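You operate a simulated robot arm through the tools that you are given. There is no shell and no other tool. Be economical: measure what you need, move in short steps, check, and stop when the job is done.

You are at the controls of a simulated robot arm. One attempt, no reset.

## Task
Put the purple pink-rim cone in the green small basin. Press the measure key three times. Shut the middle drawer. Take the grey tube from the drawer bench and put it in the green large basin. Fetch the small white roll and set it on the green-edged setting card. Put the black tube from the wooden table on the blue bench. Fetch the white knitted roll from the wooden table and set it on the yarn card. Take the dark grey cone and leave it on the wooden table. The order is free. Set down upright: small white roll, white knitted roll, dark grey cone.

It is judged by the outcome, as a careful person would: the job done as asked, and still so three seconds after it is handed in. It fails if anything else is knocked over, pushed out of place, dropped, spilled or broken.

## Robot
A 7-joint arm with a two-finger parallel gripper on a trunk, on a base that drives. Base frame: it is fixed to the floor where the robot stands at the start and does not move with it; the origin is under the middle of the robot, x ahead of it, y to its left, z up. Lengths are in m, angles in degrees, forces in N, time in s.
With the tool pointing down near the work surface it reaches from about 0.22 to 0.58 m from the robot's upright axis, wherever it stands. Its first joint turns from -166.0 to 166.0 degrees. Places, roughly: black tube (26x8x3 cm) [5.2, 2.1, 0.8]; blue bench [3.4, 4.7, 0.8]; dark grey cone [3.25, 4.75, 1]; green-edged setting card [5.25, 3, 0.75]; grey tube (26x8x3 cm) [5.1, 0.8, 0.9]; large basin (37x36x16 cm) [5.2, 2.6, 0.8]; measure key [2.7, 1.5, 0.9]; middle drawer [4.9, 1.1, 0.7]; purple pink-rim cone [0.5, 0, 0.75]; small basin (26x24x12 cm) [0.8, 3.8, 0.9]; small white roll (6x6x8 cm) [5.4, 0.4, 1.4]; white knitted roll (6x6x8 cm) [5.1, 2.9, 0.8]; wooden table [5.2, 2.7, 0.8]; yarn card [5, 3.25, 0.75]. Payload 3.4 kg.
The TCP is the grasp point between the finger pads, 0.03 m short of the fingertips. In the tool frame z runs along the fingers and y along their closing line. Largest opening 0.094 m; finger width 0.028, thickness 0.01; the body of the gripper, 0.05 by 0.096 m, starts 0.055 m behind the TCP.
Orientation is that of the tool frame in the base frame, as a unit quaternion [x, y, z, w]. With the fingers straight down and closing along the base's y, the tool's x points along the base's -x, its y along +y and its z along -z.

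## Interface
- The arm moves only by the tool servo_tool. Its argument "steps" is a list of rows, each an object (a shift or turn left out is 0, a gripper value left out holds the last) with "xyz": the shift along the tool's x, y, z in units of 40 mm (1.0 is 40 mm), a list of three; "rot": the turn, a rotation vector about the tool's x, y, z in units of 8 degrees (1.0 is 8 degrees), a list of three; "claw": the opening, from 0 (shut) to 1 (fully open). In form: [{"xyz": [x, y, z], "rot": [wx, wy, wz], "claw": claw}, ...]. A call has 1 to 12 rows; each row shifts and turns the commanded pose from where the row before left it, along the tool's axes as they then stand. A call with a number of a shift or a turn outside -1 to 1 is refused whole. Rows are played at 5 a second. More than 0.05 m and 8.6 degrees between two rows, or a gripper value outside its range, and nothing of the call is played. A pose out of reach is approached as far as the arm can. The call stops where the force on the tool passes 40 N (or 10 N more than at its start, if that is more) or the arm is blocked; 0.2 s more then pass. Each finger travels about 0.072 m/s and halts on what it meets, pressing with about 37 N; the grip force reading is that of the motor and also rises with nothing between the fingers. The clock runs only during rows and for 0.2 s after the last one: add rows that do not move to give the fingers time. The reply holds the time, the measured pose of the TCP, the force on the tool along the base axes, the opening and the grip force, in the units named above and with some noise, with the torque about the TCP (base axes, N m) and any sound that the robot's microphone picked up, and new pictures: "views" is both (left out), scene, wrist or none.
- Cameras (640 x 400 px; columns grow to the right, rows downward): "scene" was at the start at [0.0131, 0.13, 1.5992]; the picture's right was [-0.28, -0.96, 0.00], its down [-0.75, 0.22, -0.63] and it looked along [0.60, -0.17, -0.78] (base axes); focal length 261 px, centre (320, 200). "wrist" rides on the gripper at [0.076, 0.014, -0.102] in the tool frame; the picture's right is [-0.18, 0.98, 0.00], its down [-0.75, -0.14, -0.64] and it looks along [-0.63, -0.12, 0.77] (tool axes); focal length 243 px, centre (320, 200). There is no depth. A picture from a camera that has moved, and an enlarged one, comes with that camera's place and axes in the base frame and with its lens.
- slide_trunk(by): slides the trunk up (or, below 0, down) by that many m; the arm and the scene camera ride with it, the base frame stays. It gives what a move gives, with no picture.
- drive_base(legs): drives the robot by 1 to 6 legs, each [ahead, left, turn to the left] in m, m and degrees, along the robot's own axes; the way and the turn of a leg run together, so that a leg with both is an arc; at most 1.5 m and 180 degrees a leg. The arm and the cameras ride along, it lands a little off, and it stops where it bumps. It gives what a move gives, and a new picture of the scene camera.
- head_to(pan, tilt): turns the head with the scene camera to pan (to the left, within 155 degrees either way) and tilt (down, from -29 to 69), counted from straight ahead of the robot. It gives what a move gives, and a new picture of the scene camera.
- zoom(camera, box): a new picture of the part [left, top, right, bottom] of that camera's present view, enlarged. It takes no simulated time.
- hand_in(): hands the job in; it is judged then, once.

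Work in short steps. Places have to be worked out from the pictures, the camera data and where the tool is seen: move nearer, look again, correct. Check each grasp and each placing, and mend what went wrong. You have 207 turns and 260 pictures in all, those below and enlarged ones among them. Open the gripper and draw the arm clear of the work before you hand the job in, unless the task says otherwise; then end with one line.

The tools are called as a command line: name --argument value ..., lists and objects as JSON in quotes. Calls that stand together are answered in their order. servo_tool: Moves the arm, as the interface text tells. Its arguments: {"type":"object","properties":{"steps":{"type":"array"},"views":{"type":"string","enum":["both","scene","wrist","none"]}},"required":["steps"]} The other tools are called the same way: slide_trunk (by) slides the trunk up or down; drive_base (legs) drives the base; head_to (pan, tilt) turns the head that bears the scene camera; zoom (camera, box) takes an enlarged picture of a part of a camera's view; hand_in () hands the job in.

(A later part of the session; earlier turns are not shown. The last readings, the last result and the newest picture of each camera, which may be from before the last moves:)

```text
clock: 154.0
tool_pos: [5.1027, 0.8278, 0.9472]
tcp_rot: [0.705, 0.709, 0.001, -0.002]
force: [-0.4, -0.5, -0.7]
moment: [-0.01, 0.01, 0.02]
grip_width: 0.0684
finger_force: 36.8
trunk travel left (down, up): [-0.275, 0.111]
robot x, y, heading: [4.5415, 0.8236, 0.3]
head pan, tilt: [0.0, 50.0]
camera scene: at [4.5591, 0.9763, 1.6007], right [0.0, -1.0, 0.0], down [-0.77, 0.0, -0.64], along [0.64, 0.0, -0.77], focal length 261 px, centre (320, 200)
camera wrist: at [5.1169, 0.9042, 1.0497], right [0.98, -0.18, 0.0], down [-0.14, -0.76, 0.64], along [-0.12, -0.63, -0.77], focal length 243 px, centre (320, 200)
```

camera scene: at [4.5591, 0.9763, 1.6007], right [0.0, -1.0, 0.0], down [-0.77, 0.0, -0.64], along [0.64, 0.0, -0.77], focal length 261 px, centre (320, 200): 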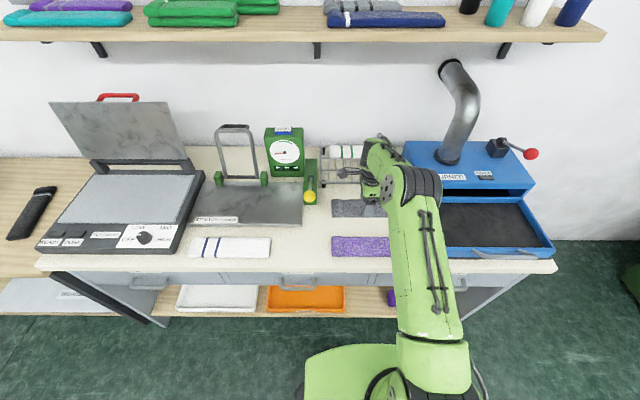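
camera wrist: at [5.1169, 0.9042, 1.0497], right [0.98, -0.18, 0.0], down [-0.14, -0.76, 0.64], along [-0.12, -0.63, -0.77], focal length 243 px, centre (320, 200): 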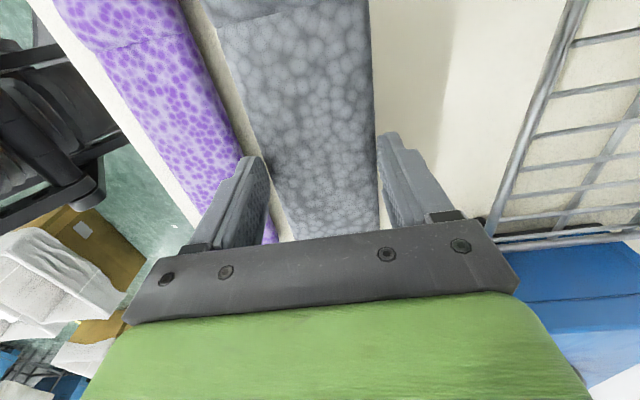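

The grey tube is held. I lift, retract and drive left to the large basin.

servo_tool --steps '[{"xyz": [0, 0, -1]}, {"xyz": [0, 0, -1]}, {"xyz": [0, 0, -1]}, {"xyz": [0, 0, -1]}, {"xyz": [0, 0, -1]}, {"xyz": [0, 0, -1]}, {"xyz": [0, -1, 0]}, {"xyz": [0, -1, 0]}, {"xyz": [0, -1, 0]}, {"xyz": [0, -1, 0]}, {"xyz": [0, -1, 0]}, {"xyz": [0, -1, 0]}]' --views "none"

drive_base --legs '[[-0.15, 0, 0], [0, 1.4, 0]]'

head_to --pan 5 --tilt 45

```text
clock: 156.6
tool_pos: [4.8552, 0.8271, 1.185]
tcp_rot: [0.705, 0.71, 0.001, 0.0]
force: [-0.2, -0.5, -0.5]
moment: [0.02, -0.02, -0.03]
grip_width: 0.0685
finger_force: 37.1
out of reach, approached as far as the arm can: row 6
trunk travel left (down, up): [-0.275, 0.111]
robot x, y, heading: [4.5439, 0.8245, 0.1]
head pan, tilt: [0.0, 50.0]
```

```text
clock: 164.7
tool_pos: [4.7188, 2.2575, 1.1839]
tcp_rot: [0.712, 0.702, 0.001, -0.001]
force: [0.3, -0.6, -0.5]
moment: [0.0, 0.0, 0.0]
grip_width: 0.0683
finger_force: 37.1
trunk travel left (down, up): [-0.275, 0.111]
robot x, y, heading: [4.4037, 2.2651, -1.0]
head pan, tilt: [0.0, 50.0]
camera scene: at [4.4224, 2.4144, 1.6007], right [-0.02, -1.0, 0.0], down [-0.77, 0.01, -0.64], along [0.64, -0.01, -0.77], focal length 261 px, centre (320, 200)
```

scene: 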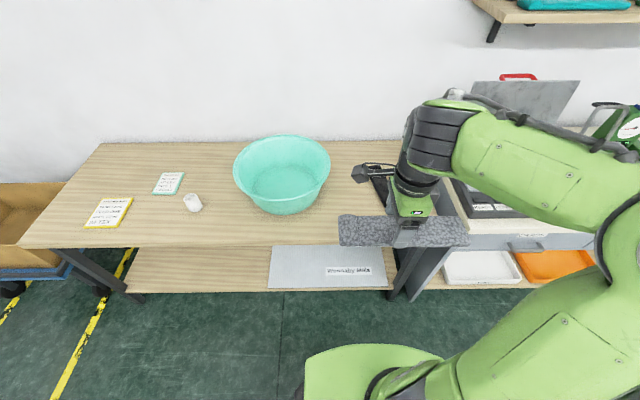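

```text
clock: 165.4
tool_pos: [4.7163, 2.2576, 1.1853]
tcp_rot: [0.712, 0.702, 0.001, -0.001]
force: [-0.4, -0.8, -0.4]
moment: [-0.02, -0.04, -0.01]
grip_width: 0.0686
finger_force: 37.3
trunk travel left (down, up): [-0.275, 0.111]
robot x, y, heading: [4.4013, 2.2625, -0.8]
head pan, tilt: [5.0, 45.0]
camera scene: at [4.4265, 2.4209, 1.6076], right [0.07, -1.0, 0.0], down [-0.71, -0.05, -0.71], along [0.7, 0.05, -0.71], focal length 261 px, centre (320, 200)
```

scene: 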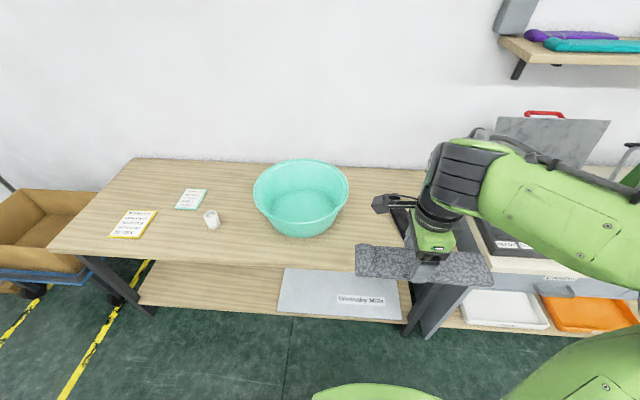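

Basin centre is at about (5.155, 2.55), rim z≈0.92. I drive to about (4.57, 2.54).

drive_base --legs '[[0, 0.27, 0.8], [0.17, 0, 0]]'

servo_tool --steps '[{}]' --views "wrist"

```text
clock: 168.4
tool_pos: [4.892, 2.5322, 1.1839]
tcp_rot: [0.707, 0.707, 0.001, -0.001]
force: [-0.3, 0.1, -0.5]
moment: [0.02, 0.03, 0.0]
grip_width: 0.0685
finger_force: 36.3
trunk travel left (down, up): [-0.275, 0.111]
robot x, y, heading: [4.5762, 2.5356, 0.2]
head pan, tilt: [5.0, 45.0]
camera scene: at [4.5996, 2.6906, 1.6076], right [0.09, -1.0, 0.0], down [-0.71, -0.06, -0.71], along [0.7, 0.06, -0.71], focal length 261 px, centre (320, 200)
```

scene: 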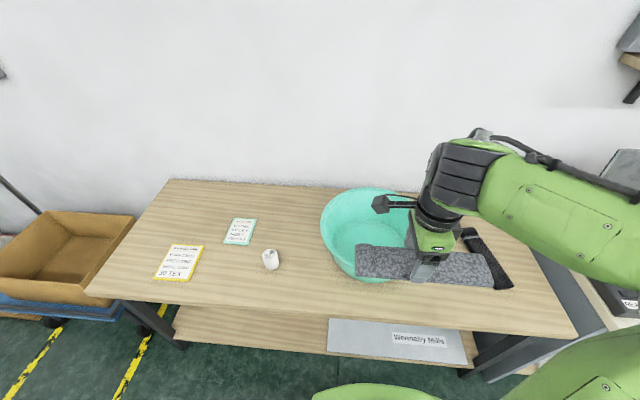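

```text
clock: 168.8
tool_pos: [4.8921, 2.5316, 1.1841]
tcp_rot: [0.706, 0.708, 0.002, -0.002]
force: [-0.2, -1.1, -1.1]
moment: [-0.01, 0.01, 0.0]
grip_width: 0.0685
finger_force: 37.4
trunk travel left (down, up): [-0.275, 0.111]
robot x, y, heading: [4.5781, 2.5345, -0.1]
head pan, tilt: [5.0, 45.0]
camera wrist: at [4.9062, 2.6078, 1.2878], right [0.98, -0.18, 0.0], down [-0.14, -0.76, 0.64], along [-0.12, -0.63, -0.77], focal length 243 px, centre (320, 200)
```

wrist: 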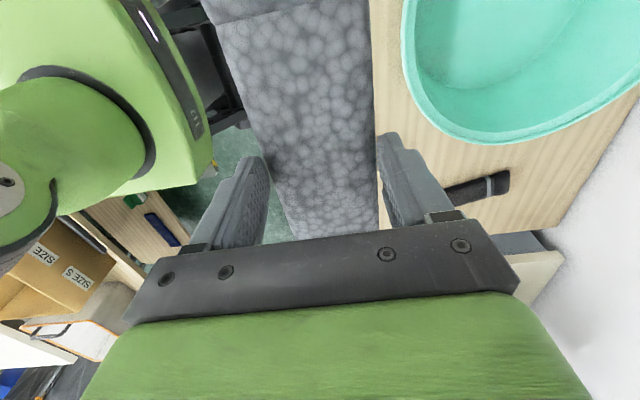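

Basin centre ≈ (5.165, 2.56). I move the tube above it.

servo_tool --steps '[{"xyz": [0.1, 1, 0]}, {"xyz": [0.1, 1, 0]}, {"xyz": [0.1, 1, 0]}, {"xyz": [0.1, 1, 0]}, {"xyz": [0.1, 1, 0.3]}, {"xyz": [0.1, 1, 0.5]}, {"xyz": [0, 0, 1]}, {"xyz": [0, 0, 0.8]}, {}]'

```text
clock: 170.8
tool_pos: [5.1317, 2.5577, 1.0788]
tcp_rot: [0.707, 0.707, 0.001, -0.001]
force: [-0.2, 0.0, -0.1]
moment: [-0.01, 0.01, 0.05]
grip_width: 0.0686
finger_force: 37.4
trunk travel left (down, up): [-0.275, 0.111]
robot x, y, heading: [4.5757, 2.5339, 0.0]
head pan, tilt: [5.0, 45.0]
camera scene: at [4.5972, 2.6906, 1.6077], right [0.09, -1.0, 0.0], down [-0.7, -0.06, -0.71], along [0.7, 0.06, -0.71], focal length 261 px, centre (320, 200)
camera wrist: at [5.1469, 2.6341, 1.1817], right [0.98, -0.18, 0.0], down [-0.14, -0.76, 0.64], along [-0.12, -0.63, -0.77], focal length 243 px, centre (320, 200)
```

scene: 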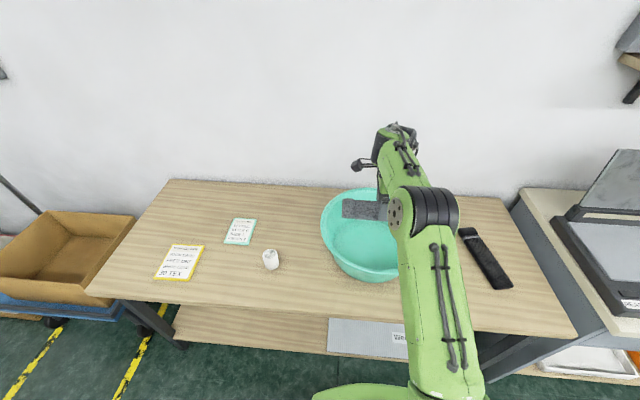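
wrist: 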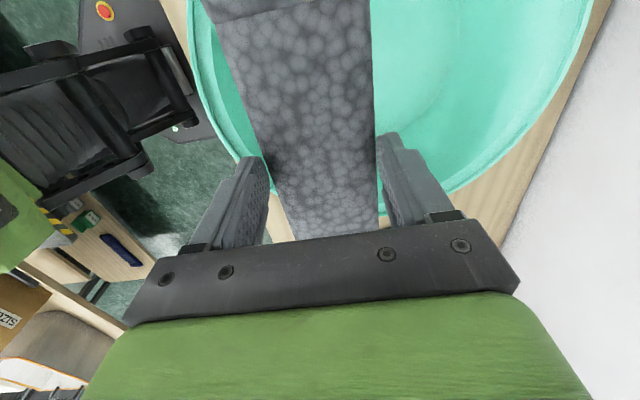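

Basin centre looks nearer (5.19, 2.575); I shift a bit further and lower into the basin.

servo_tool --steps '[{"xyz": [0.4, 0.8, 0.4]}, {"xyz": [0, 0, 1]}, {"xyz": [0, 0, 1]}, {"xyz": [0, 0, 0.6]}, {}]'

```text
clock: 172.0
tool_pos: [5.1645, 2.5733, 0.9571]
tcp_rot: [0.707, 0.707, 0.001, -0.001]
force: [-0.6, 0.0, 0.2]
moment: [-0.03, 0.03, -0.01]
grip_width: 0.0687
finger_force: 37.5
trunk travel left (down, up): [-0.275, 0.111]
robot x, y, heading: [4.5752, 2.5337, -0.3]
head pan, tilt: [5.0, 45.0]
camera scene: at [4.598, 2.6905, 1.6076], right [0.09, -1.0, 0.0], down [-0.7, -0.06, -0.71], along [0.7, 0.06, -0.71], focal length 261 px, centre (320, 200)
camera wrist: at [5.1791, 2.6499, 1.0599], right [0.98, -0.18, 0.0], down [-0.14, -0.76, 0.64], along [-0.12, -0.63, -0.77], focal length 243 px, centre (320, 200)
```

scene: 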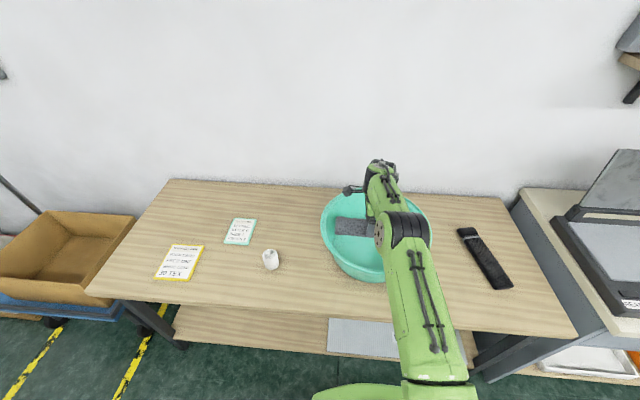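
wrist: 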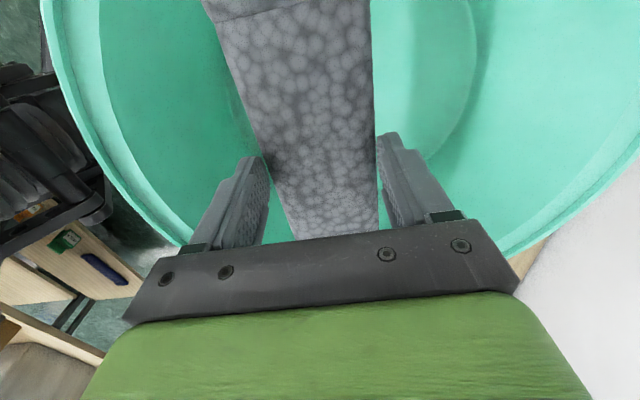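

Well inside. I lower gently until contact.

servo_tool --steps '[{"xyz": [0, 0, 0.5]}, {"xyz": [0, 0, 0.4]}, {"xyz": [0, 0, 0.3]}, {"xyz": [0, 0, 0.2]}, {"xyz": [0, 0, 0.2]}, {"xyz": [0, 0, 0.2]}, {}]' --views "wrist"

```text
clock: 173.6
tool_pos: [5.1627, 2.5721, 0.8884]
tcp_rot: [0.707, 0.707, 0.001, -0.002]
force: [-0.1, 0.8, 0.8]
moment: [0.06, -0.01, 0.0]
grip_width: 0.0684
finger_force: 37.5
trunk travel left (down, up): [-0.275, 0.111]
robot x, y, heading: [4.5777, 2.5326, -0.2]
head pan, tilt: [5.0, 45.0]
camera wrist: at [5.178, 2.6484, 0.9916], right [0.98, -0.18, 0.0], down [-0.14, -0.76, 0.64], along [-0.12, -0.63, -0.77], focal length 243 px, centre (320, 200)
```

wrist: 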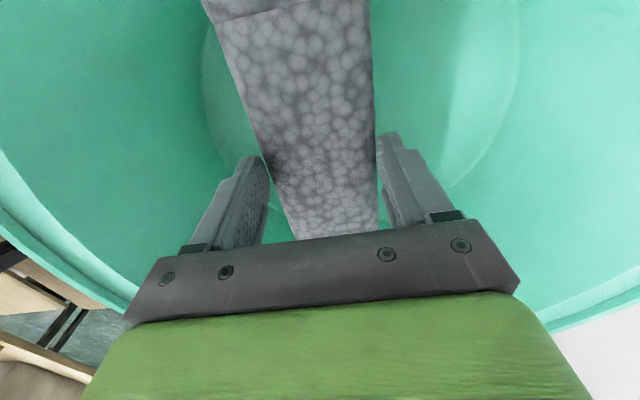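

servo_tool --steps '[{"xyz": [0, 0, 0.2]}, {"xyz": [0, 0, 0.2]}, {"xyz": [0, 0, 0.2]}, {"xyz": [0, 0, 0.2]}, {"xyz": [0, 0, 0.2]}, {"xyz": [0, 0, 0.2]}, {}]' --views "wrist"

```text
clock: 175.2
tool_pos: [5.1618, 2.5729, 0.8393]
tcp_rot: [0.707, 0.707, 0.002, -0.001]
force: [1.6, 0.1, 0.7]
moment: [-0.02, -0.02, 0.08]
grip_width: 0.0687
finger_force: 37.0
trunk travel left (down, up): [-0.275, 0.111]
robot x, y, heading: [4.5739, 2.5326, 0.0]
head pan, tilt: [5.0, 45.0]
camera wrist: at [5.1768, 2.6488, 0.9427], right [0.98, -0.18, 0.0], down [-0.14, -0.76, 0.64], along [-0.12, -0.63, -0.77], focal length 243 px, centre (320, 200)
```

wrist: 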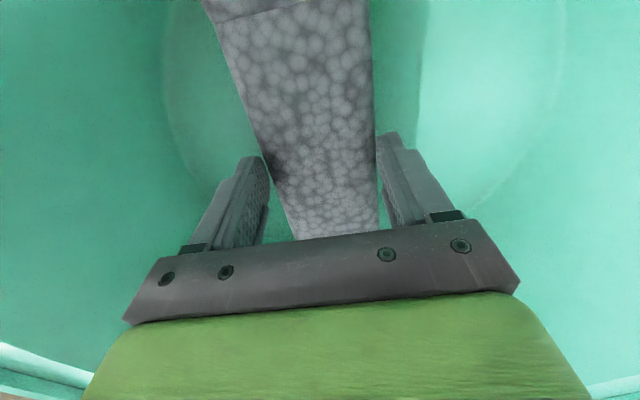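

servo_tool --steps '[{"xyz": [0, 0, 0.2]}, {"xyz": [0, 0, 0.15]}, {"xyz": [0, 0, 0.15]}, {"xyz": [0, 0, 0.15]}, {}, {"claw": 0.95}, {}, {}]' --views "wrist"

```text
clock: 177.0
tool_pos: [5.1605, 2.5723, 0.8141]
tcp_rot: [0.707, 0.707, 0.001, -0.001]
force: [0.0, -0.5, 0.3]
moment: [-0.03, 0.0, 0.05]
grip_width: 0.0893
finger_force: 0.1
trunk travel left (down, up): [-0.275, 0.111]
robot x, y, heading: [4.577, 2.5343, 0.2]
head pan, tilt: [5.0, 45.0]
camera wrist: at [5.1771, 2.6491, 0.9174], right [0.98, -0.18, 0.0], down [-0.14, -0.76, 0.64], along [-0.12, -0.63, -0.77], focal length 243 px, centre (320, 200)
```

wrist: 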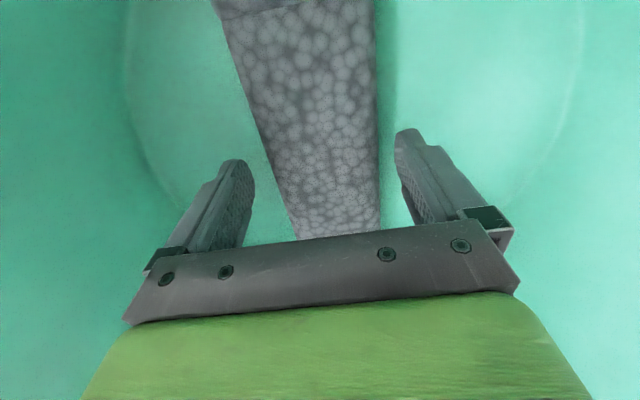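

Released onto the basin floor. I rise straight up and retract, and turn the tool back, then check.

servo_tool --steps '[{"xyz": [0, 0, -0.6]}, {"xyz": [0, 0, -1]}, {"xyz": [0, 0, -1]}, {"xyz": [0, 0, -1]}, {"xyz": [0, 0, -1]}, {"xyz": [0, 0, -1]}, {"xyz": [0, -1, -1]}, {"xyz": [0, -1, 0]}, {"xyz": [0, -1, 0]}, {"xyz": [0, -1, 0]}, {"xyz": [0, -1, 0]}, {"xyz": [0, -1, 0]}]' --views "none"

servo_tool --steps '[{"rot": [0, 0, -0.9375]}, {"rot": [0, 0, -0.9375]}, {"rot": [0, 0, -0.9375]}, {"rot": [0, 0, -0.9375]}, {"rot": [0, 0, -0.9375]}, {"rot": [0, 0, -0.9375]}, {"rot": [0, 0, -0.9375]}, {"rot": [0, 0, -0.9375]}, {"rot": [0, 0, -0.9375]}, {"rot": [0, 0, -0.9375]}, {"rot": [0, 0, -0.9375]}, {"rot": [0, 0, -0.9375]}]' --views "both"

```text
refused: row 7 steps farther than a row can; nothing moved
```

```text
clock: 179.6
tool_pos: [5.1624, 2.5727, 0.8145]
tcp_rot: [-0.001, 1.0, 0.001, 0.001]
force: [-0.3, 0.7, -0.7]
moment: [-0.01, -0.01, -0.08]
grip_width: 0.0904
finger_force: 5.6
trunk travel left (down, up): [-0.275, 0.111]
robot x, y, heading: [4.5764, 2.529, 0.0]
head pan, tilt: [5.0, 45.0]
camera scene: at [4.5982, 2.6905, 1.6076], right [0.09, -1.0, 0.0], down [-0.7, -0.06, -0.71], along [0.7, 0.06, -0.71], focal length 261 px, centre (320, 200)
camera wrist: at [5.087, 2.5868, 0.9177], right [0.18, 0.98, 0.0], down [0.75, -0.14, 0.64], along [0.63, -0.11, -0.77], focal length 243 px, centre (320, 200)
```

scene: 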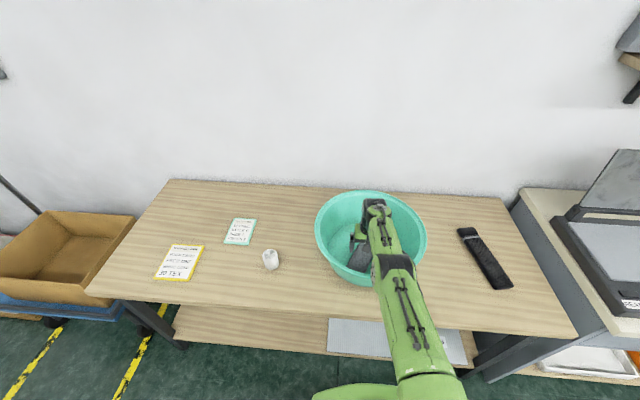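
wrist: 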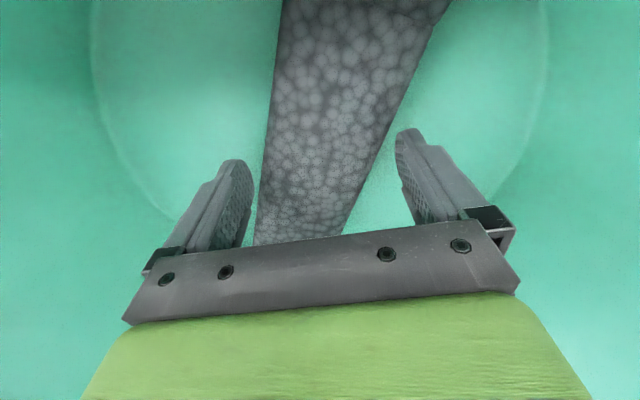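

The lift was refused and the turn happened inside the basin; it only swivelled the tube and the basin barely moved. Now I rise straight up and retract.

servo_tool --steps '[{"xyz": [0, 0, -0.6]}, {"xyz": [0, 0, -1]}, {"xyz": [0, 0, -1]}, {"xyz": [0, 0, -1]}, {"xyz": [0, 0, -1]}, {"xyz": [0, 0, -1]}, {"xyz": [0, 0, -1]}, {"xyz": [0, 0, -1]}, {"xyz": [1, 0, 0]}, {"xyz": [1, 0, 0]}, {"xyz": [1, 0, 0]}, {"xyz": [1, 0, 0]}]' --views "both"

```text
clock: 182.2
tool_pos: [4.9913, 2.5731, 1.1177]
tcp_rot: [0.001, 1.0, 0.002, 0.0]
force: [0.4, -0.8, 0.8]
moment: [0.03, -0.03, 0.02]
grip_width: 0.0895
finger_force: 0.0
out of reach, approached as far as the arm can: row 8
trunk travel left (down, up): [-0.275, 0.111]
robot x, y, heading: [4.5761, 2.5326, -0.2]
head pan, tilt: [5.0, 45.0]
camera scene: at [4.5962, 2.6903, 1.6077], right [0.09, -1.0, 0.0], down [-0.7, -0.06, -0.71], along [0.71, 0.06, -0.71], focal length 261 px, centre (320, 200)
camera wrist: at [4.9156, 2.588, 1.2215], right [0.18, 0.98, 0.0], down [0.75, -0.14, 0.64], along [0.63, -0.12, -0.77], focal length 243 px, centre (320, 200)
```

scene: 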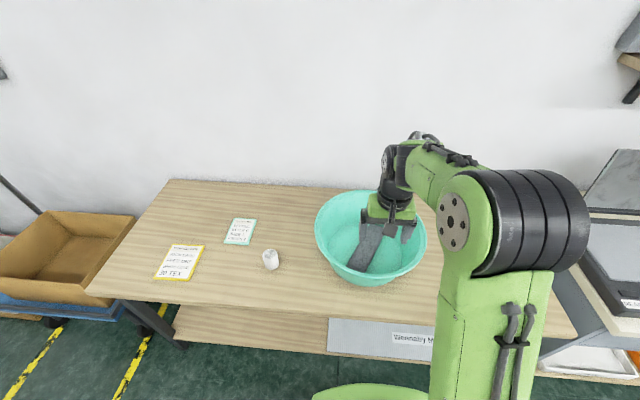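
wrist: 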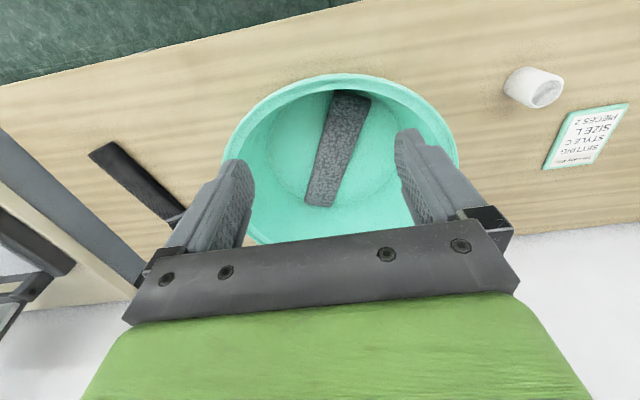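

The grey tube lies in the basin. Next the white knitted roll; I zoom on it and the cards.

zoom --camera "scene" --box '[140, 200, 300, 300]'

zoom --camera "wrist" --box '[480, 40, 640, 180]'

```text
4.00 times, centred on (220, 250) of scene
camera zoom: at [4.5962, 2.6903, 1.6077], right [0.09, -1.0, 0.0], down [-0.7, -0.06, -0.71], along [0.71, 0.06, -0.71], focal length 1044 px, centre (720, 0)
```

zoom: 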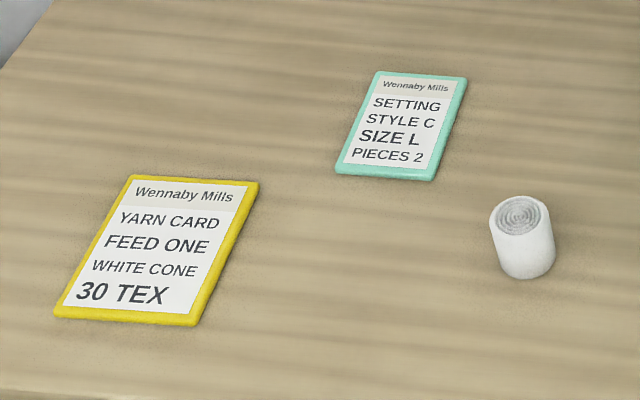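

```text
2.86 times, centred on (560, 110) of wrist
camera zoom: at [4.9156, 2.588, 1.2215], right [0.18, 0.98, 0.0], down [0.75, -0.14, 0.64], along [0.63, -0.12, -0.77], focal length 693 px, centre (-366, 457)
```

zoom: 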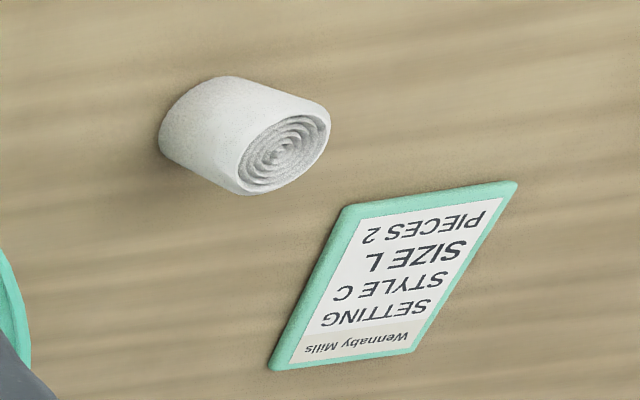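

Knitted roll top at (5.091, 2.907, 0.832); yarn card centre ≈ (5.07, 3.25). I drive left to y≈3.07.

drive_base --legs '[[0, 0.52, 0]]'

servo_tool --steps '[{"xyz": [0.3, -0.8, 0], "claw": 1}, {"xyz": [0.3, -0.8, 0]}, {"xyz": [0, -0.8, 0]}, {"xyz": [0, -0.8, 0]}, {}]' --views "both"

```text
clock: 185.2
tool_pos: [4.9983, 3.0805, 1.1175]
tcp_rot: [0.009, 1.0, 0.001, 0.0]
force: [0.8, -1.2, -0.1]
moment: [-0.04, 0.0, 0.01]
grip_width: 0.0895
finger_force: 0.0
trunk travel left (down, up): [-0.275, 0.111]
robot x, y, heading: [4.5812, 3.0442, -1.3]
head pan, tilt: [5.0, 45.0]
camera scene: at [4.6062, 3.2041, 1.6075], right [0.07, -1.0, 0.0], down [-0.71, -0.05, -0.71], along [0.71, 0.05, -0.71], focal length 261 px, centre (320, 200)
```

scene: 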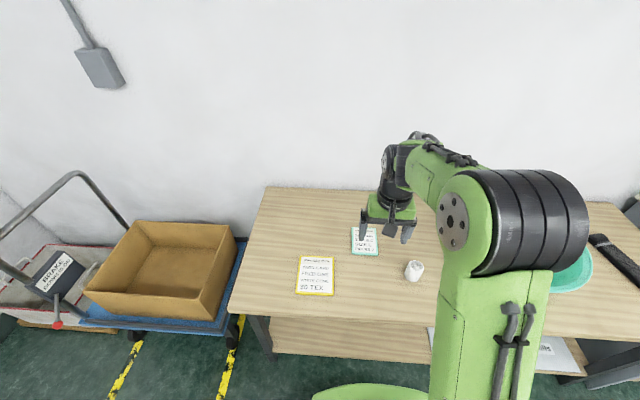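

```text
clock: 186.4
tool_pos: [4.9711, 2.95, 1.1184]
tcp_rot: [0.009, 1.0, 0.0, 0.0]
force: [0.6, -0.4, -1.1]
moment: [-0.01, 0.02, 0.02]
grip_width: 0.0939
finger_force: 0.0
trunk travel left (down, up): [-0.275, 0.111]
robot x, y, heading: [4.5855, 3.0446, -1.1]
head pan, tilt: [5.0, 45.0]
camera scene: at [4.6061, 3.2039, 1.6076], right [0.07, -1.0, 0.0], down [-0.71, -0.05, -0.71], along [0.71, 0.05, -0.71], focal length 261 px, centre (320, 200)
camera wrist: at [4.8959, 2.9667, 1.2214], right [0.2, 0.98, 0.0], down [0.75, -0.16, 0.64], along [0.63, -0.13, -0.77], focal length 243 px, centre (320, 200)
```

scene: 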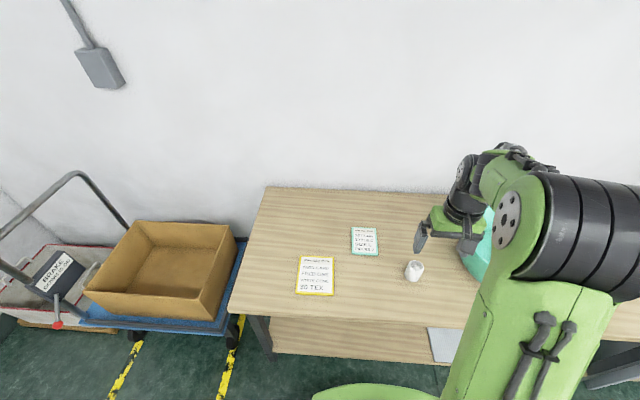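
wrist: 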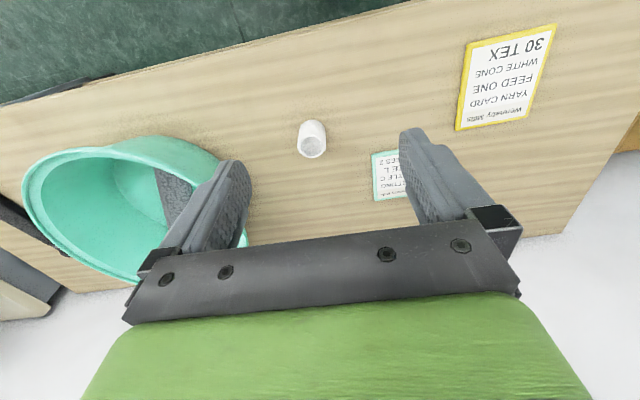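

Roll confirmed at (5.093, 2.911). I move above and partway down.

servo_tool --steps '[{"xyz": [-1, -0.3, 0]}, {"xyz": [-1, -0.3, 0]}, {"xyz": [-1, -0.3, 0]}, {"xyz": [0, 0, 1]}, {"xyz": [0, 0, 1]}, {"xyz": [0, 0, 1]}, {"xyz": [0, 0, 1]}, {"xyz": [0, 0, 1]}, {}]' --views "wrist"

```text
clock: 188.4
tool_pos: [5.0915, 2.9166, 0.916]
tcp_rot: [0.009, 1.0, 0.001, 0.0]
force: [-0.1, 0.6, 0.6]
moment: [-0.01, 0.01, 0.0]
grip_width: 0.094
finger_force: 0.0
trunk travel left (down, up): [-0.275, 0.111]
robot x, y, heading: [4.5804, 3.0435, -1.2]
head pan, tilt: [5.0, 45.0]
camera wrist: at [5.0167, 2.9322, 1.0188], right [0.2, 0.98, 0.0], down [0.75, -0.16, 0.64], along [0.63, -0.13, -0.77], focal length 243 px, centre (320, 200)
```

wrist: 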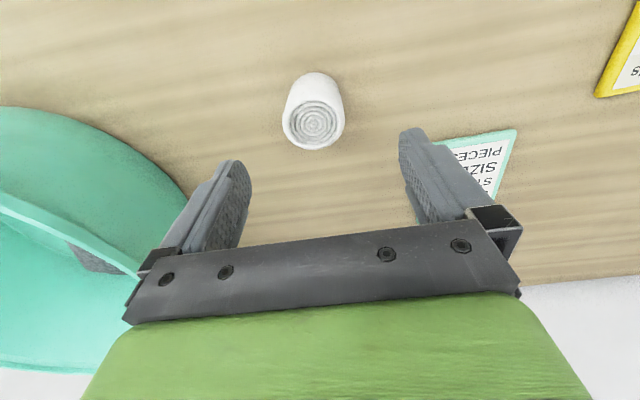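

Aligned. I descend and grip.

servo_tool --steps '[{"xyz": [0, -0.1, 0.9]}, {"xyz": [0, 0, 0.9]}, {"xyz": [0, 0, 0.9]}, {}, {"claw": 0}, {}, {}, {}, {"xyz": [0, 0, -0.8]}, {}]' --views "both"

```text
clock: 190.6
tool_pos: [5.092, 2.9126, 0.8406]
tcp_rot: [0.009, 1.0, 0.002, 0.0]
force: [0.1, 0.0, 0.1]
moment: [0.03, -0.02, -0.01]
grip_width: 0.0508
finger_force: 36.8
trunk travel left (down, up): [-0.275, 0.111]
robot x, y, heading: [4.5833, 3.0453, -1.0]
head pan, tilt: [5.0, 45.0]
camera scene: at [4.6069, 3.203, 1.6076], right [0.07, -1.0, 0.0], down [-0.71, -0.05, -0.71], along [0.71, 0.05, -0.71], focal length 261 px, centre (320, 200)
camera wrist: at [5.0177, 2.9276, 0.9444], right [0.2, 0.98, 0.0], down [0.75, -0.16, 0.64], along [0.63, -0.13, -0.77], focal length 243 px, centre (320, 200)
```

scene: 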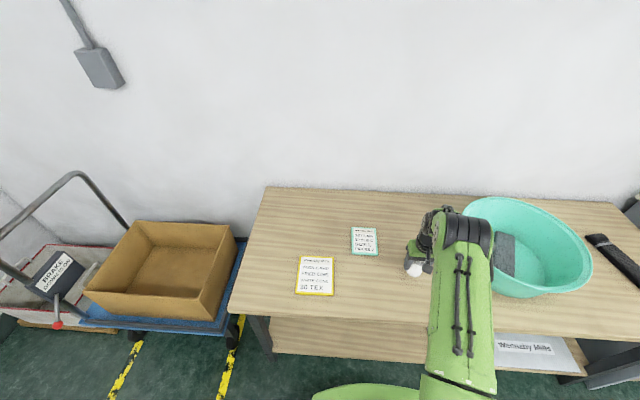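
wrist: 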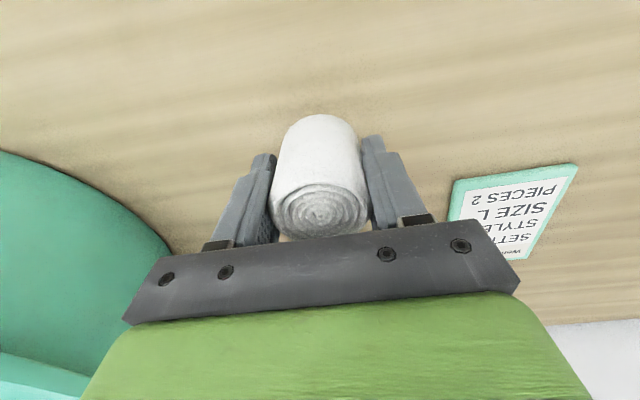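

The roll is held. I lift and carry it to above the yarn card at (5.074, 3.25).

servo_tool --steps '[{"xyz": [0, 0, -0.9]}, {"xyz": [0, 0, -0.8]}, {"xyz": [0, 1, 0]}, {"xyz": [0, 1, 0]}, {"xyz": [0, 1, 0]}, {"xyz": [0, 1, 0]}, {"xyz": [0.3, 0.9, 0]}, {"xyz": [0.3, 0.9, 0]}, {"xyz": [0, 0.9, 0]}, {"xyz": [0, 0.9, 0]}, {"xyz": [0, 0.85, 0]}, {}]' --views "both"

```text
clock: 193.2
tool_pos: [5.0717, 3.2467, 0.9105]
tcp_rot: [0.009, 1.0, 0.001, 0.0]
force: [0.0, -0.5, -0.8]
moment: [0.05, 0.03, 0.0]
grip_width: 0.0505
finger_force: 36.9
trunk travel left (down, up): [-0.275, 0.111]
robot x, y, heading: [4.581, 3.046, -1.0]
head pan, tilt: [5.0, 45.0]
camera scene: at [4.6062, 3.2027, 1.6077], right [0.07, -1.0, 0.0], down [-0.71, -0.05, -0.71], along [0.71, 0.05, -0.71], focal length 261 px, centre (320, 200)
camera wrist: at [4.9979, 3.2627, 1.0127], right [0.2, 0.98, 0.0], down [0.75, -0.16, 0.64], along [0.63, -0.13, -0.77], focal length 243 px, centre (320, 200)
```

scene: 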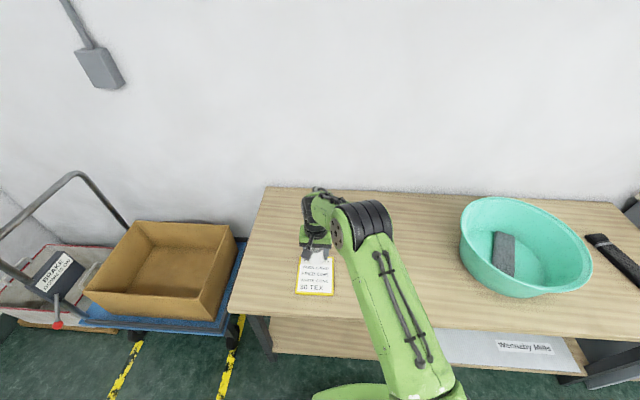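
wrist: 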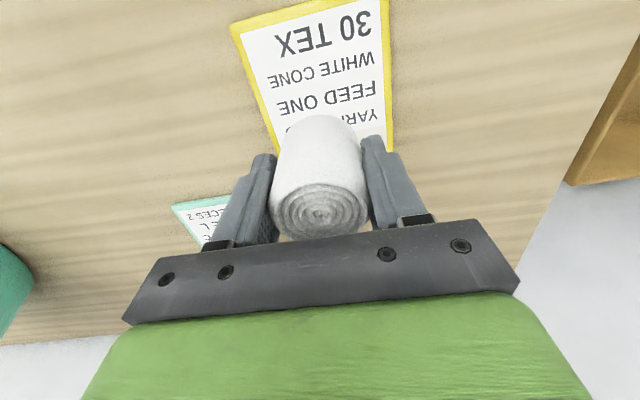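

Roll is over the card centre within about 7 mm. I nudge and lower until contact.

servo_tool --steps '[{"xyz": [-0.15, 0.17, 0.7]}, {"xyz": [0, 0, 0.7]}, {"xyz": [0, 0, 0.4]}, {"xyz": [0, 0, 0.2]}, {"xyz": [0, 0, 0.1]}, {"xyz": [0, 0, 0.1]}, {"xyz": [0, 0, 0.1]}, {}]' --views "both"

```text
clock: 195.0
tool_pos: [5.0808, 3.2558, 0.8173]
tcp_rot: [0.009, 1.0, 0.003, 0.002]
force: [0.4, 0.3, 10.9]
moment: [-0.09, -0.04, 0.02]
grip_width: 0.0509
finger_force: 37.1
trunk travel left (down, up): [-0.275, 0.111]
robot x, y, heading: [4.5826, 3.0438, -1.1]
head pan, tilt: [5.0, 45.0]
camera scene: at [4.6048, 3.2028, 1.6078], right [0.07, -1.0, 0.0], down [-0.7, -0.05, -0.71], along [0.71, 0.05, -0.71], focal length 261 px, centre (320, 200)
camera wrist: at [5.0054, 3.2717, 0.922], right [0.2, 0.98, 0.01], down [0.75, -0.16, 0.64], along [0.63, -0.13, -0.77], focal length 243 px, centre (320, 200)
```

scene: 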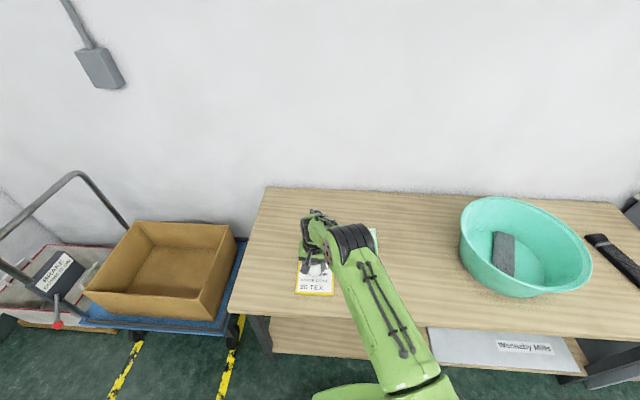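
wrist: 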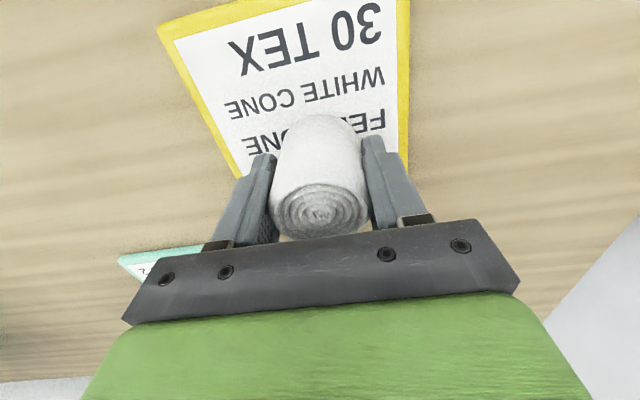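

Contact at 11 N: the roll sits on the card. I open and rise.

servo_tool --steps '[{"claw": 1}, {}, {}, {"xyz": [0, 0, -0.6]}, {"xyz": [0, 0, -1]}, {"xyz": [0, 0, -1]}, {"xyz": [0, 0, -1]}, {"xyz": [0, 0, -1]}, {"xyz": [0.9, 0, -0.4]}, {"xyz": [0.9, 0, -0.4]}, {}]' --views "both"

```text
clock: 197.4
tool_pos: [5.0092, 3.2567, 1.0322]
tcp_rot: [0.01, 1.0, 0.001, 0.0]
force: [0.5, 0.0, -0.7]
moment: [-0.03, 0.01, -0.02]
grip_width: 0.0939
finger_force: 0.0
trunk travel left (down, up): [-0.275, 0.111]
robot x, y, heading: [4.5828, 3.0466, -1.1]
head pan, tilt: [5.0, 45.0]
camera scene: at [4.6072, 3.2036, 1.6076], right [0.07, -1.0, 0.0], down [-0.71, -0.05, -0.71], along [0.7, 0.05, -0.71], focal length 261 px, centre (320, 200)
camera wrist: at [4.9337, 3.2726, 1.1359], right [0.2, 0.98, 0.0], down [0.75, -0.16, 0.64], along [0.63, -0.13, -0.77], focal length 243 px, centre (320, 200)
```

scene: 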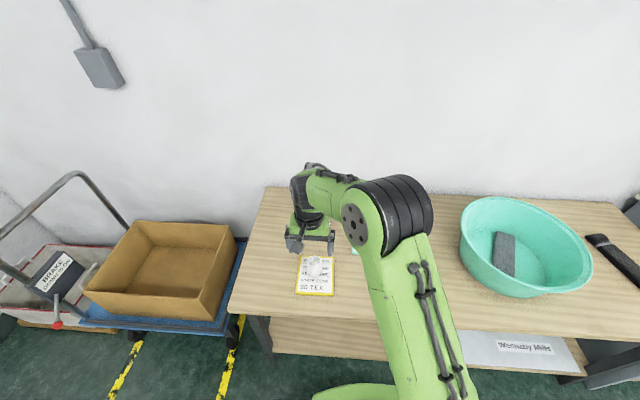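
wrist: 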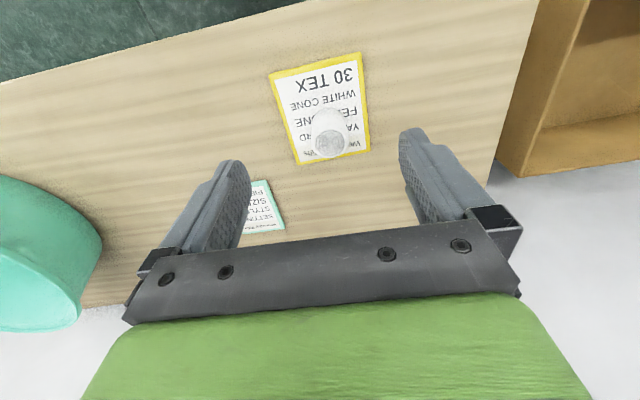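

The knitted roll stands on the yarn card. I look towards the northwest to check the passage to the blue bench.

head_to --pan 115 --tilt 28

```text
clock: 199.2
tool_pos: [5.0086, 3.2571, 1.0332]
tcp_rot: [0.009, 1.0, 0.002, 0.0]
force: [0.3, -0.3, 0.7]
moment: [-0.03, -0.01, 0.0]
grip_width: 0.094
finger_force: 0.0
trunk travel left (down, up): [-0.275, 0.111]
robot x, y, heading: [4.5814, 3.0471, -0.8]
head pan, tilt: [115.0, 28.0]
camera scene: at [4.4882, 3.2813, 1.6334], right [0.91, 0.4, 0.0], down [0.19, -0.43, -0.88], along [-0.36, 0.81, -0.47], focal length 261 px, centre (320, 200)
```

scene: 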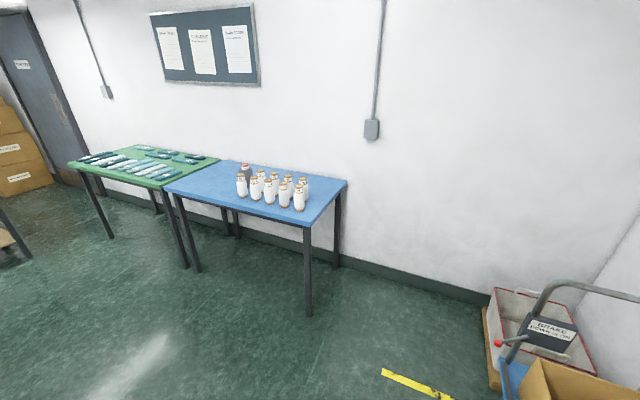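

The way is clear, and the dark grey cone stands at the back of the white cones. First I take the black tube: retract, raise and drive right to y≈2.1.

servo_tool --steps '[{"xyz": [0.9, -0.4, -0.2]}, {"xyz": [0.9, -0.5, -0.2]}, {"xyz": [0, -0.9, -0.4]}, {"xyz": [0, -0.9, -0.4]}, {"xyz": [0, -0.9, -0.4]}, {"xyz": [0, -0.9, -0.4]}, {"xyz": [0, -0.5, -0.4]}, {}]' --views "none"

drive_base --legs '[[0, -0.92, 1]]'

head_to --pan 0 --tilt 48

servo_tool --steps '[{}]' --views "wrist"

```text
clock: 201.0
tool_pos: [4.9311, 3.057, 1.1288]
tcp_rot: [0.008, 1.0, 0.002, -0.001]
force: [-0.7, 0.3, -1.2]
moment: [0.0, 0.0, 0.0]
grip_width: 0.0936
finger_force: 0.1
trunk travel left (down, up): [-0.275, 0.111]
robot x, y, heading: [4.5804, 3.0461, -1.4]
head pan, tilt: [115.0, 28.0]
```

```text
clock: 205.8
tool_pos: [4.9197, 2.1447, 1.1289]
tcp_rot: [0.002, 1.0, 0.002, 0.0]
force: [-0.5, -0.9, 0.1]
moment: [0.05, 0.01, -0.01]
grip_width: 0.0942
finger_force: 0.1
trunk travel left (down, up): [-0.275, 0.111]
robot x, y, heading: [4.5691, 2.1278, -0.5]
head pan, tilt: [115.0, 28.0]
camera scene: at [4.4731, 2.3623, 1.6335], right [0.91, 0.42, 0.0], down [0.2, -0.43, -0.88], along [-0.37, 0.8, -0.47], focal length 261 px, centre (320, 200)
```

scene: 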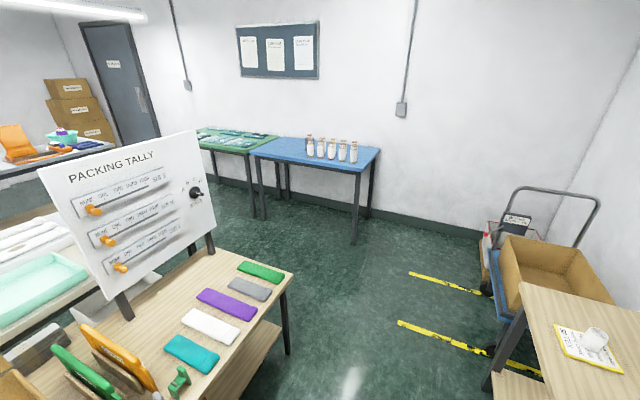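

```text
clock: 207.8
tool_pos: [4.9192, 2.1452, 1.1288]
tcp_rot: [0.004, 1.0, 0.001, 0.0]
force: [0.6, 0.7, -0.2]
moment: [-0.04, 0.0, 0.04]
grip_width: 0.0938
finger_force: 0.1
trunk travel left (down, up): [-0.275, 0.111]
robot x, y, heading: [4.5687, 2.1323, -0.6]
head pan, tilt: [0.0, 48.0]
camera scene: at [4.5899, 2.2795, 1.6035], right [-0.01, -1.0, 0.0], down [-0.74, 0.0, -0.67], along [0.67, 0.0, -0.74], focal length 261 px, centre (320, 200)
```

scene: 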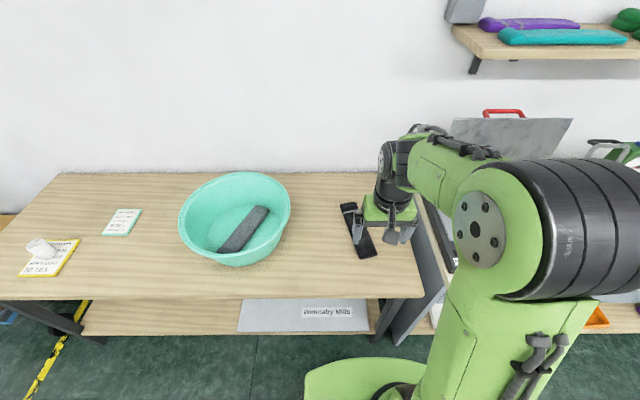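

```text
clock: 208.2
tool_pos: [4.9193, 2.1451, 1.1291]
tcp_rot: [0.003, 1.0, 0.002, 0.0]
force: [-0.3, 0.3, -0.1]
moment: [0.03, 0.0, -0.01]
grip_width: 0.0941
finger_force: 0.0
trunk travel left (down, up): [-0.275, 0.111]
robot x, y, heading: [4.571, 2.1313, -0.4]
head pan, tilt: [0.0, 48.0]
camera wrist: at [4.8439, 2.1595, 1.232], right [0.19, 0.98, 0.0], down [0.75, -0.15, 0.64], along [0.63, -0.12, -0.77], focal length 243 px, centre (320, 200)
```

wrist: 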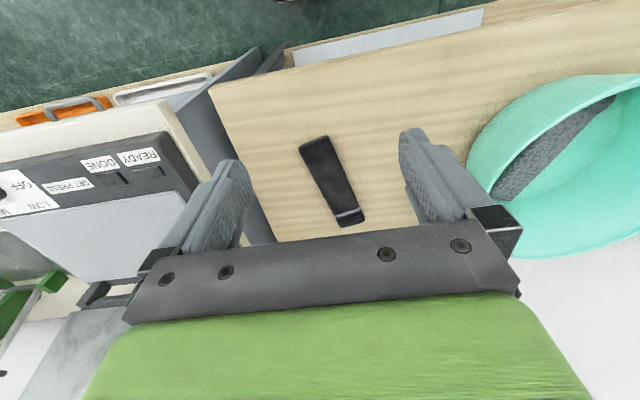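

Black tube: centre ≈ (5.18, 2.13), axis yawed ~10° from x. I move over (5.15, 2.124), turn 10° and go down partway.

servo_tool --steps '[{"xyz": [-1, -0.1, 0]}, {"xyz": [-1, -0.1, 0]}, {"xyz": [-1, -0.1, 0]}, {"xyz": [-1, -0.1, 0]}, {"xyz": [-1, -0.1, 0]}, {"xyz": [-0.75, 0, 0], "rot": [0, 0, -0.7]}, {"xyz": [0, 0, 1], "rot": [0, 0, -0.65]}, {"xyz": [0, 0, 1]}, {"xyz": [0, 0, 1]}, {"xyz": [0, 0, 1]}, {"xyz": [0, 0, 1]}, {}]' --views "wrist"

```text
clock: 210.8
tool_pos: [5.1427, 2.1188, 0.9254]
tcp_rot: [-0.091, 0.996, 0.001, -0.001]
force: [0.1, -0.2, 0.1]
moment: [0.01, 0.0, 0.01]
grip_width: 0.094
finger_force: 0.0
out of reach, approached as far as the arm can: row 6
trunk travel left (down, up): [-0.275, 0.111]
robot x, y, heading: [4.5731, 2.1294, -0.6]
head pan, tilt: [0.0, 48.0]
camera wrist: at [5.067, 2.1192, 1.028], right [0.0, 1.0, 0.0], down [0.77, 0.0, 0.64], along [0.64, 0.0, -0.77], focal length 243 px, centre (320, 200)
```

wrist: 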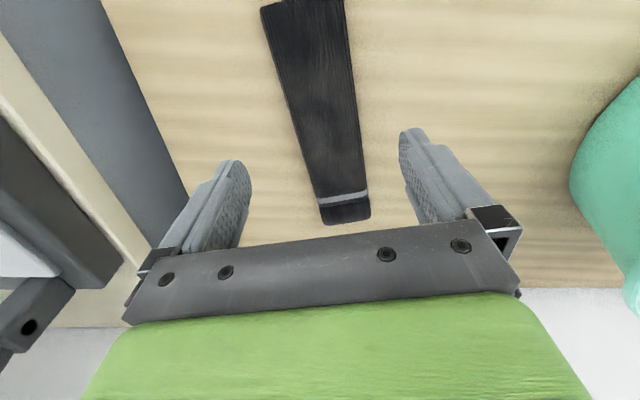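

Aligned with the tube. I descend to table level and grip.

servo_tool --steps '[{"xyz": [0, 0, 1]}, {"xyz": [0, 0, 1]}, {"xyz": [0, 0, 0.8]}, {"xyz": [0, 0, 0.4]}, {"xyz": [0, 0, 0.2]}, {}]' --views "wrist"

```text
clock: 212.2
tool_pos: [5.1406, 2.1153, 0.7903]
tcp_rot: [-0.093, 0.996, 0.002, 0.0]
force: [-0.6, 0.4, 3.2]
moment: [-0.22, 0.06, 0.04]
grip_width: 0.0936
finger_force: 0.1
trunk travel left (down, up): [-0.275, 0.111]
robot x, y, heading: [4.5702, 2.1293, -0.2]
head pan, tilt: [0.0, 48.0]
camera wrist: at [5.063, 2.1159, 0.8932], right [0.0, 1.0, 0.0], down [0.77, 0.0, 0.64], along [0.64, 0.0, -0.77], focal length 243 px, centre (320, 200)
```

wrist: 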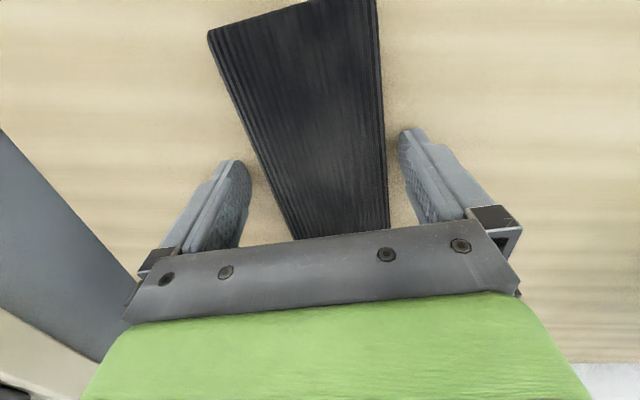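

servo_tool --steps '[{"claw": 0}, {}, {}, {}, {"xyz": [0, 0, -0.5]}, {"xyz": [0, 0, -1]}, {}]' --views "both"

```text
clock: 213.8
tool_pos: [5.1403, 2.1154, 0.8518]
tcp_rot: [-0.091, 0.996, 0.002, -0.002]
force: [-0.3, -0.1, 0.0]
moment: [-0.01, 0.03, -0.04]
grip_width: 0.0696
finger_force: 37.0
trunk travel left (down, up): [-0.275, 0.111]
robot x, y, heading: [4.5691, 2.131, -0.3]
head pan, tilt: [0.0, 48.0]
camera scene: at [4.5906, 2.2795, 1.6034], right [-0.01, -1.0, 0.0], down [-0.74, 0.0, -0.67], along [0.67, 0.0, -0.74], focal length 261 px, centre (320, 200)
camera wrist: at [5.0644, 2.1151, 0.9556], right [0.0, 1.0, 0.0], down [0.77, 0.0, 0.64], along [0.64, 0.0, -0.77], focal length 243 px, centre (320, 200)
```

scene: 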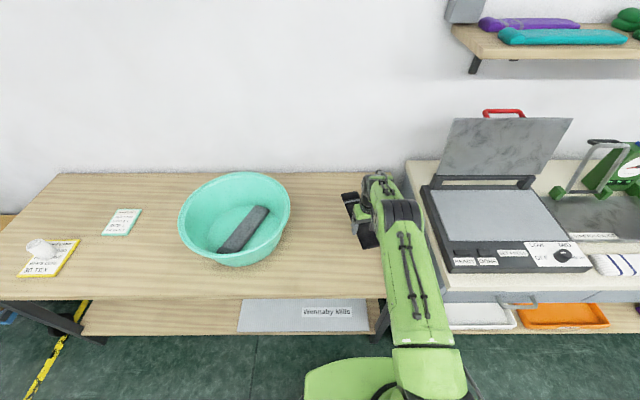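
wrist: 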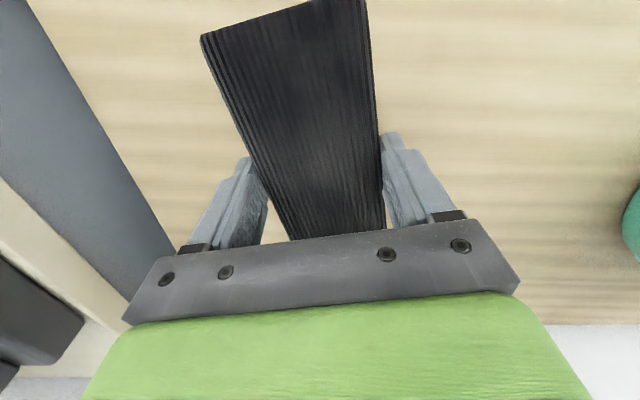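

Black tube held. I check the knitted roll with a zoom while here.

zoom --camera "scene" --box '[0, 200, 160, 300]'

servo_tool --steps '[{"xyz": [0, 0, -1]}, {"xyz": [0, 0, -1]}, {"xyz": [0, 0, -1]}, {"xyz": [0, 0, -1]}, {"xyz": [0, 0, -1]}, {"xyz": [0, 0, -1]}, {"xyz": [0, 0, -1]}, {"xyz": [1, 0, 0]}, {"xyz": [1, 0, 0]}, {"xyz": [1, 0, 0]}, {"xyz": [1, 0, 0]}, {"xyz": [1, 0, 0]}]' --views "none"

```text
4.00 times, centred on (80, 250) of scene
camera zoom: at [4.5906, 2.2795, 1.6034], right [-0.01, -1.0, 0.0], down [-0.74, 0.0, -0.67], along [0.67, 0.0, -0.74], focal length 1044 px, centre (1280, 0)
```

zoom: 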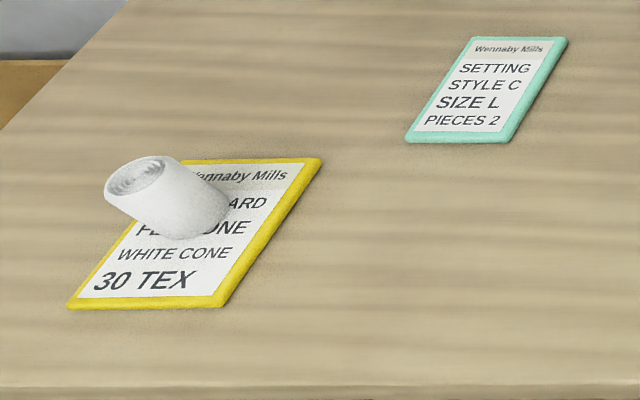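

```text
clock: 216.4
tool_pos: [4.9434, 2.0756, 1.1329]
tcp_rot: [-0.091, 0.996, 0.003, 0.0]
force: [0.3, -1.1, 0.0]
moment: [-0.01, 0.0, 0.0]
grip_width: 0.0689
finger_force: 36.8
trunk travel left (down, up): [-0.275, 0.111]
robot x, y, heading: [4.5707, 2.1298, -0.1]
head pan, tilt: [0.0, 48.0]
```

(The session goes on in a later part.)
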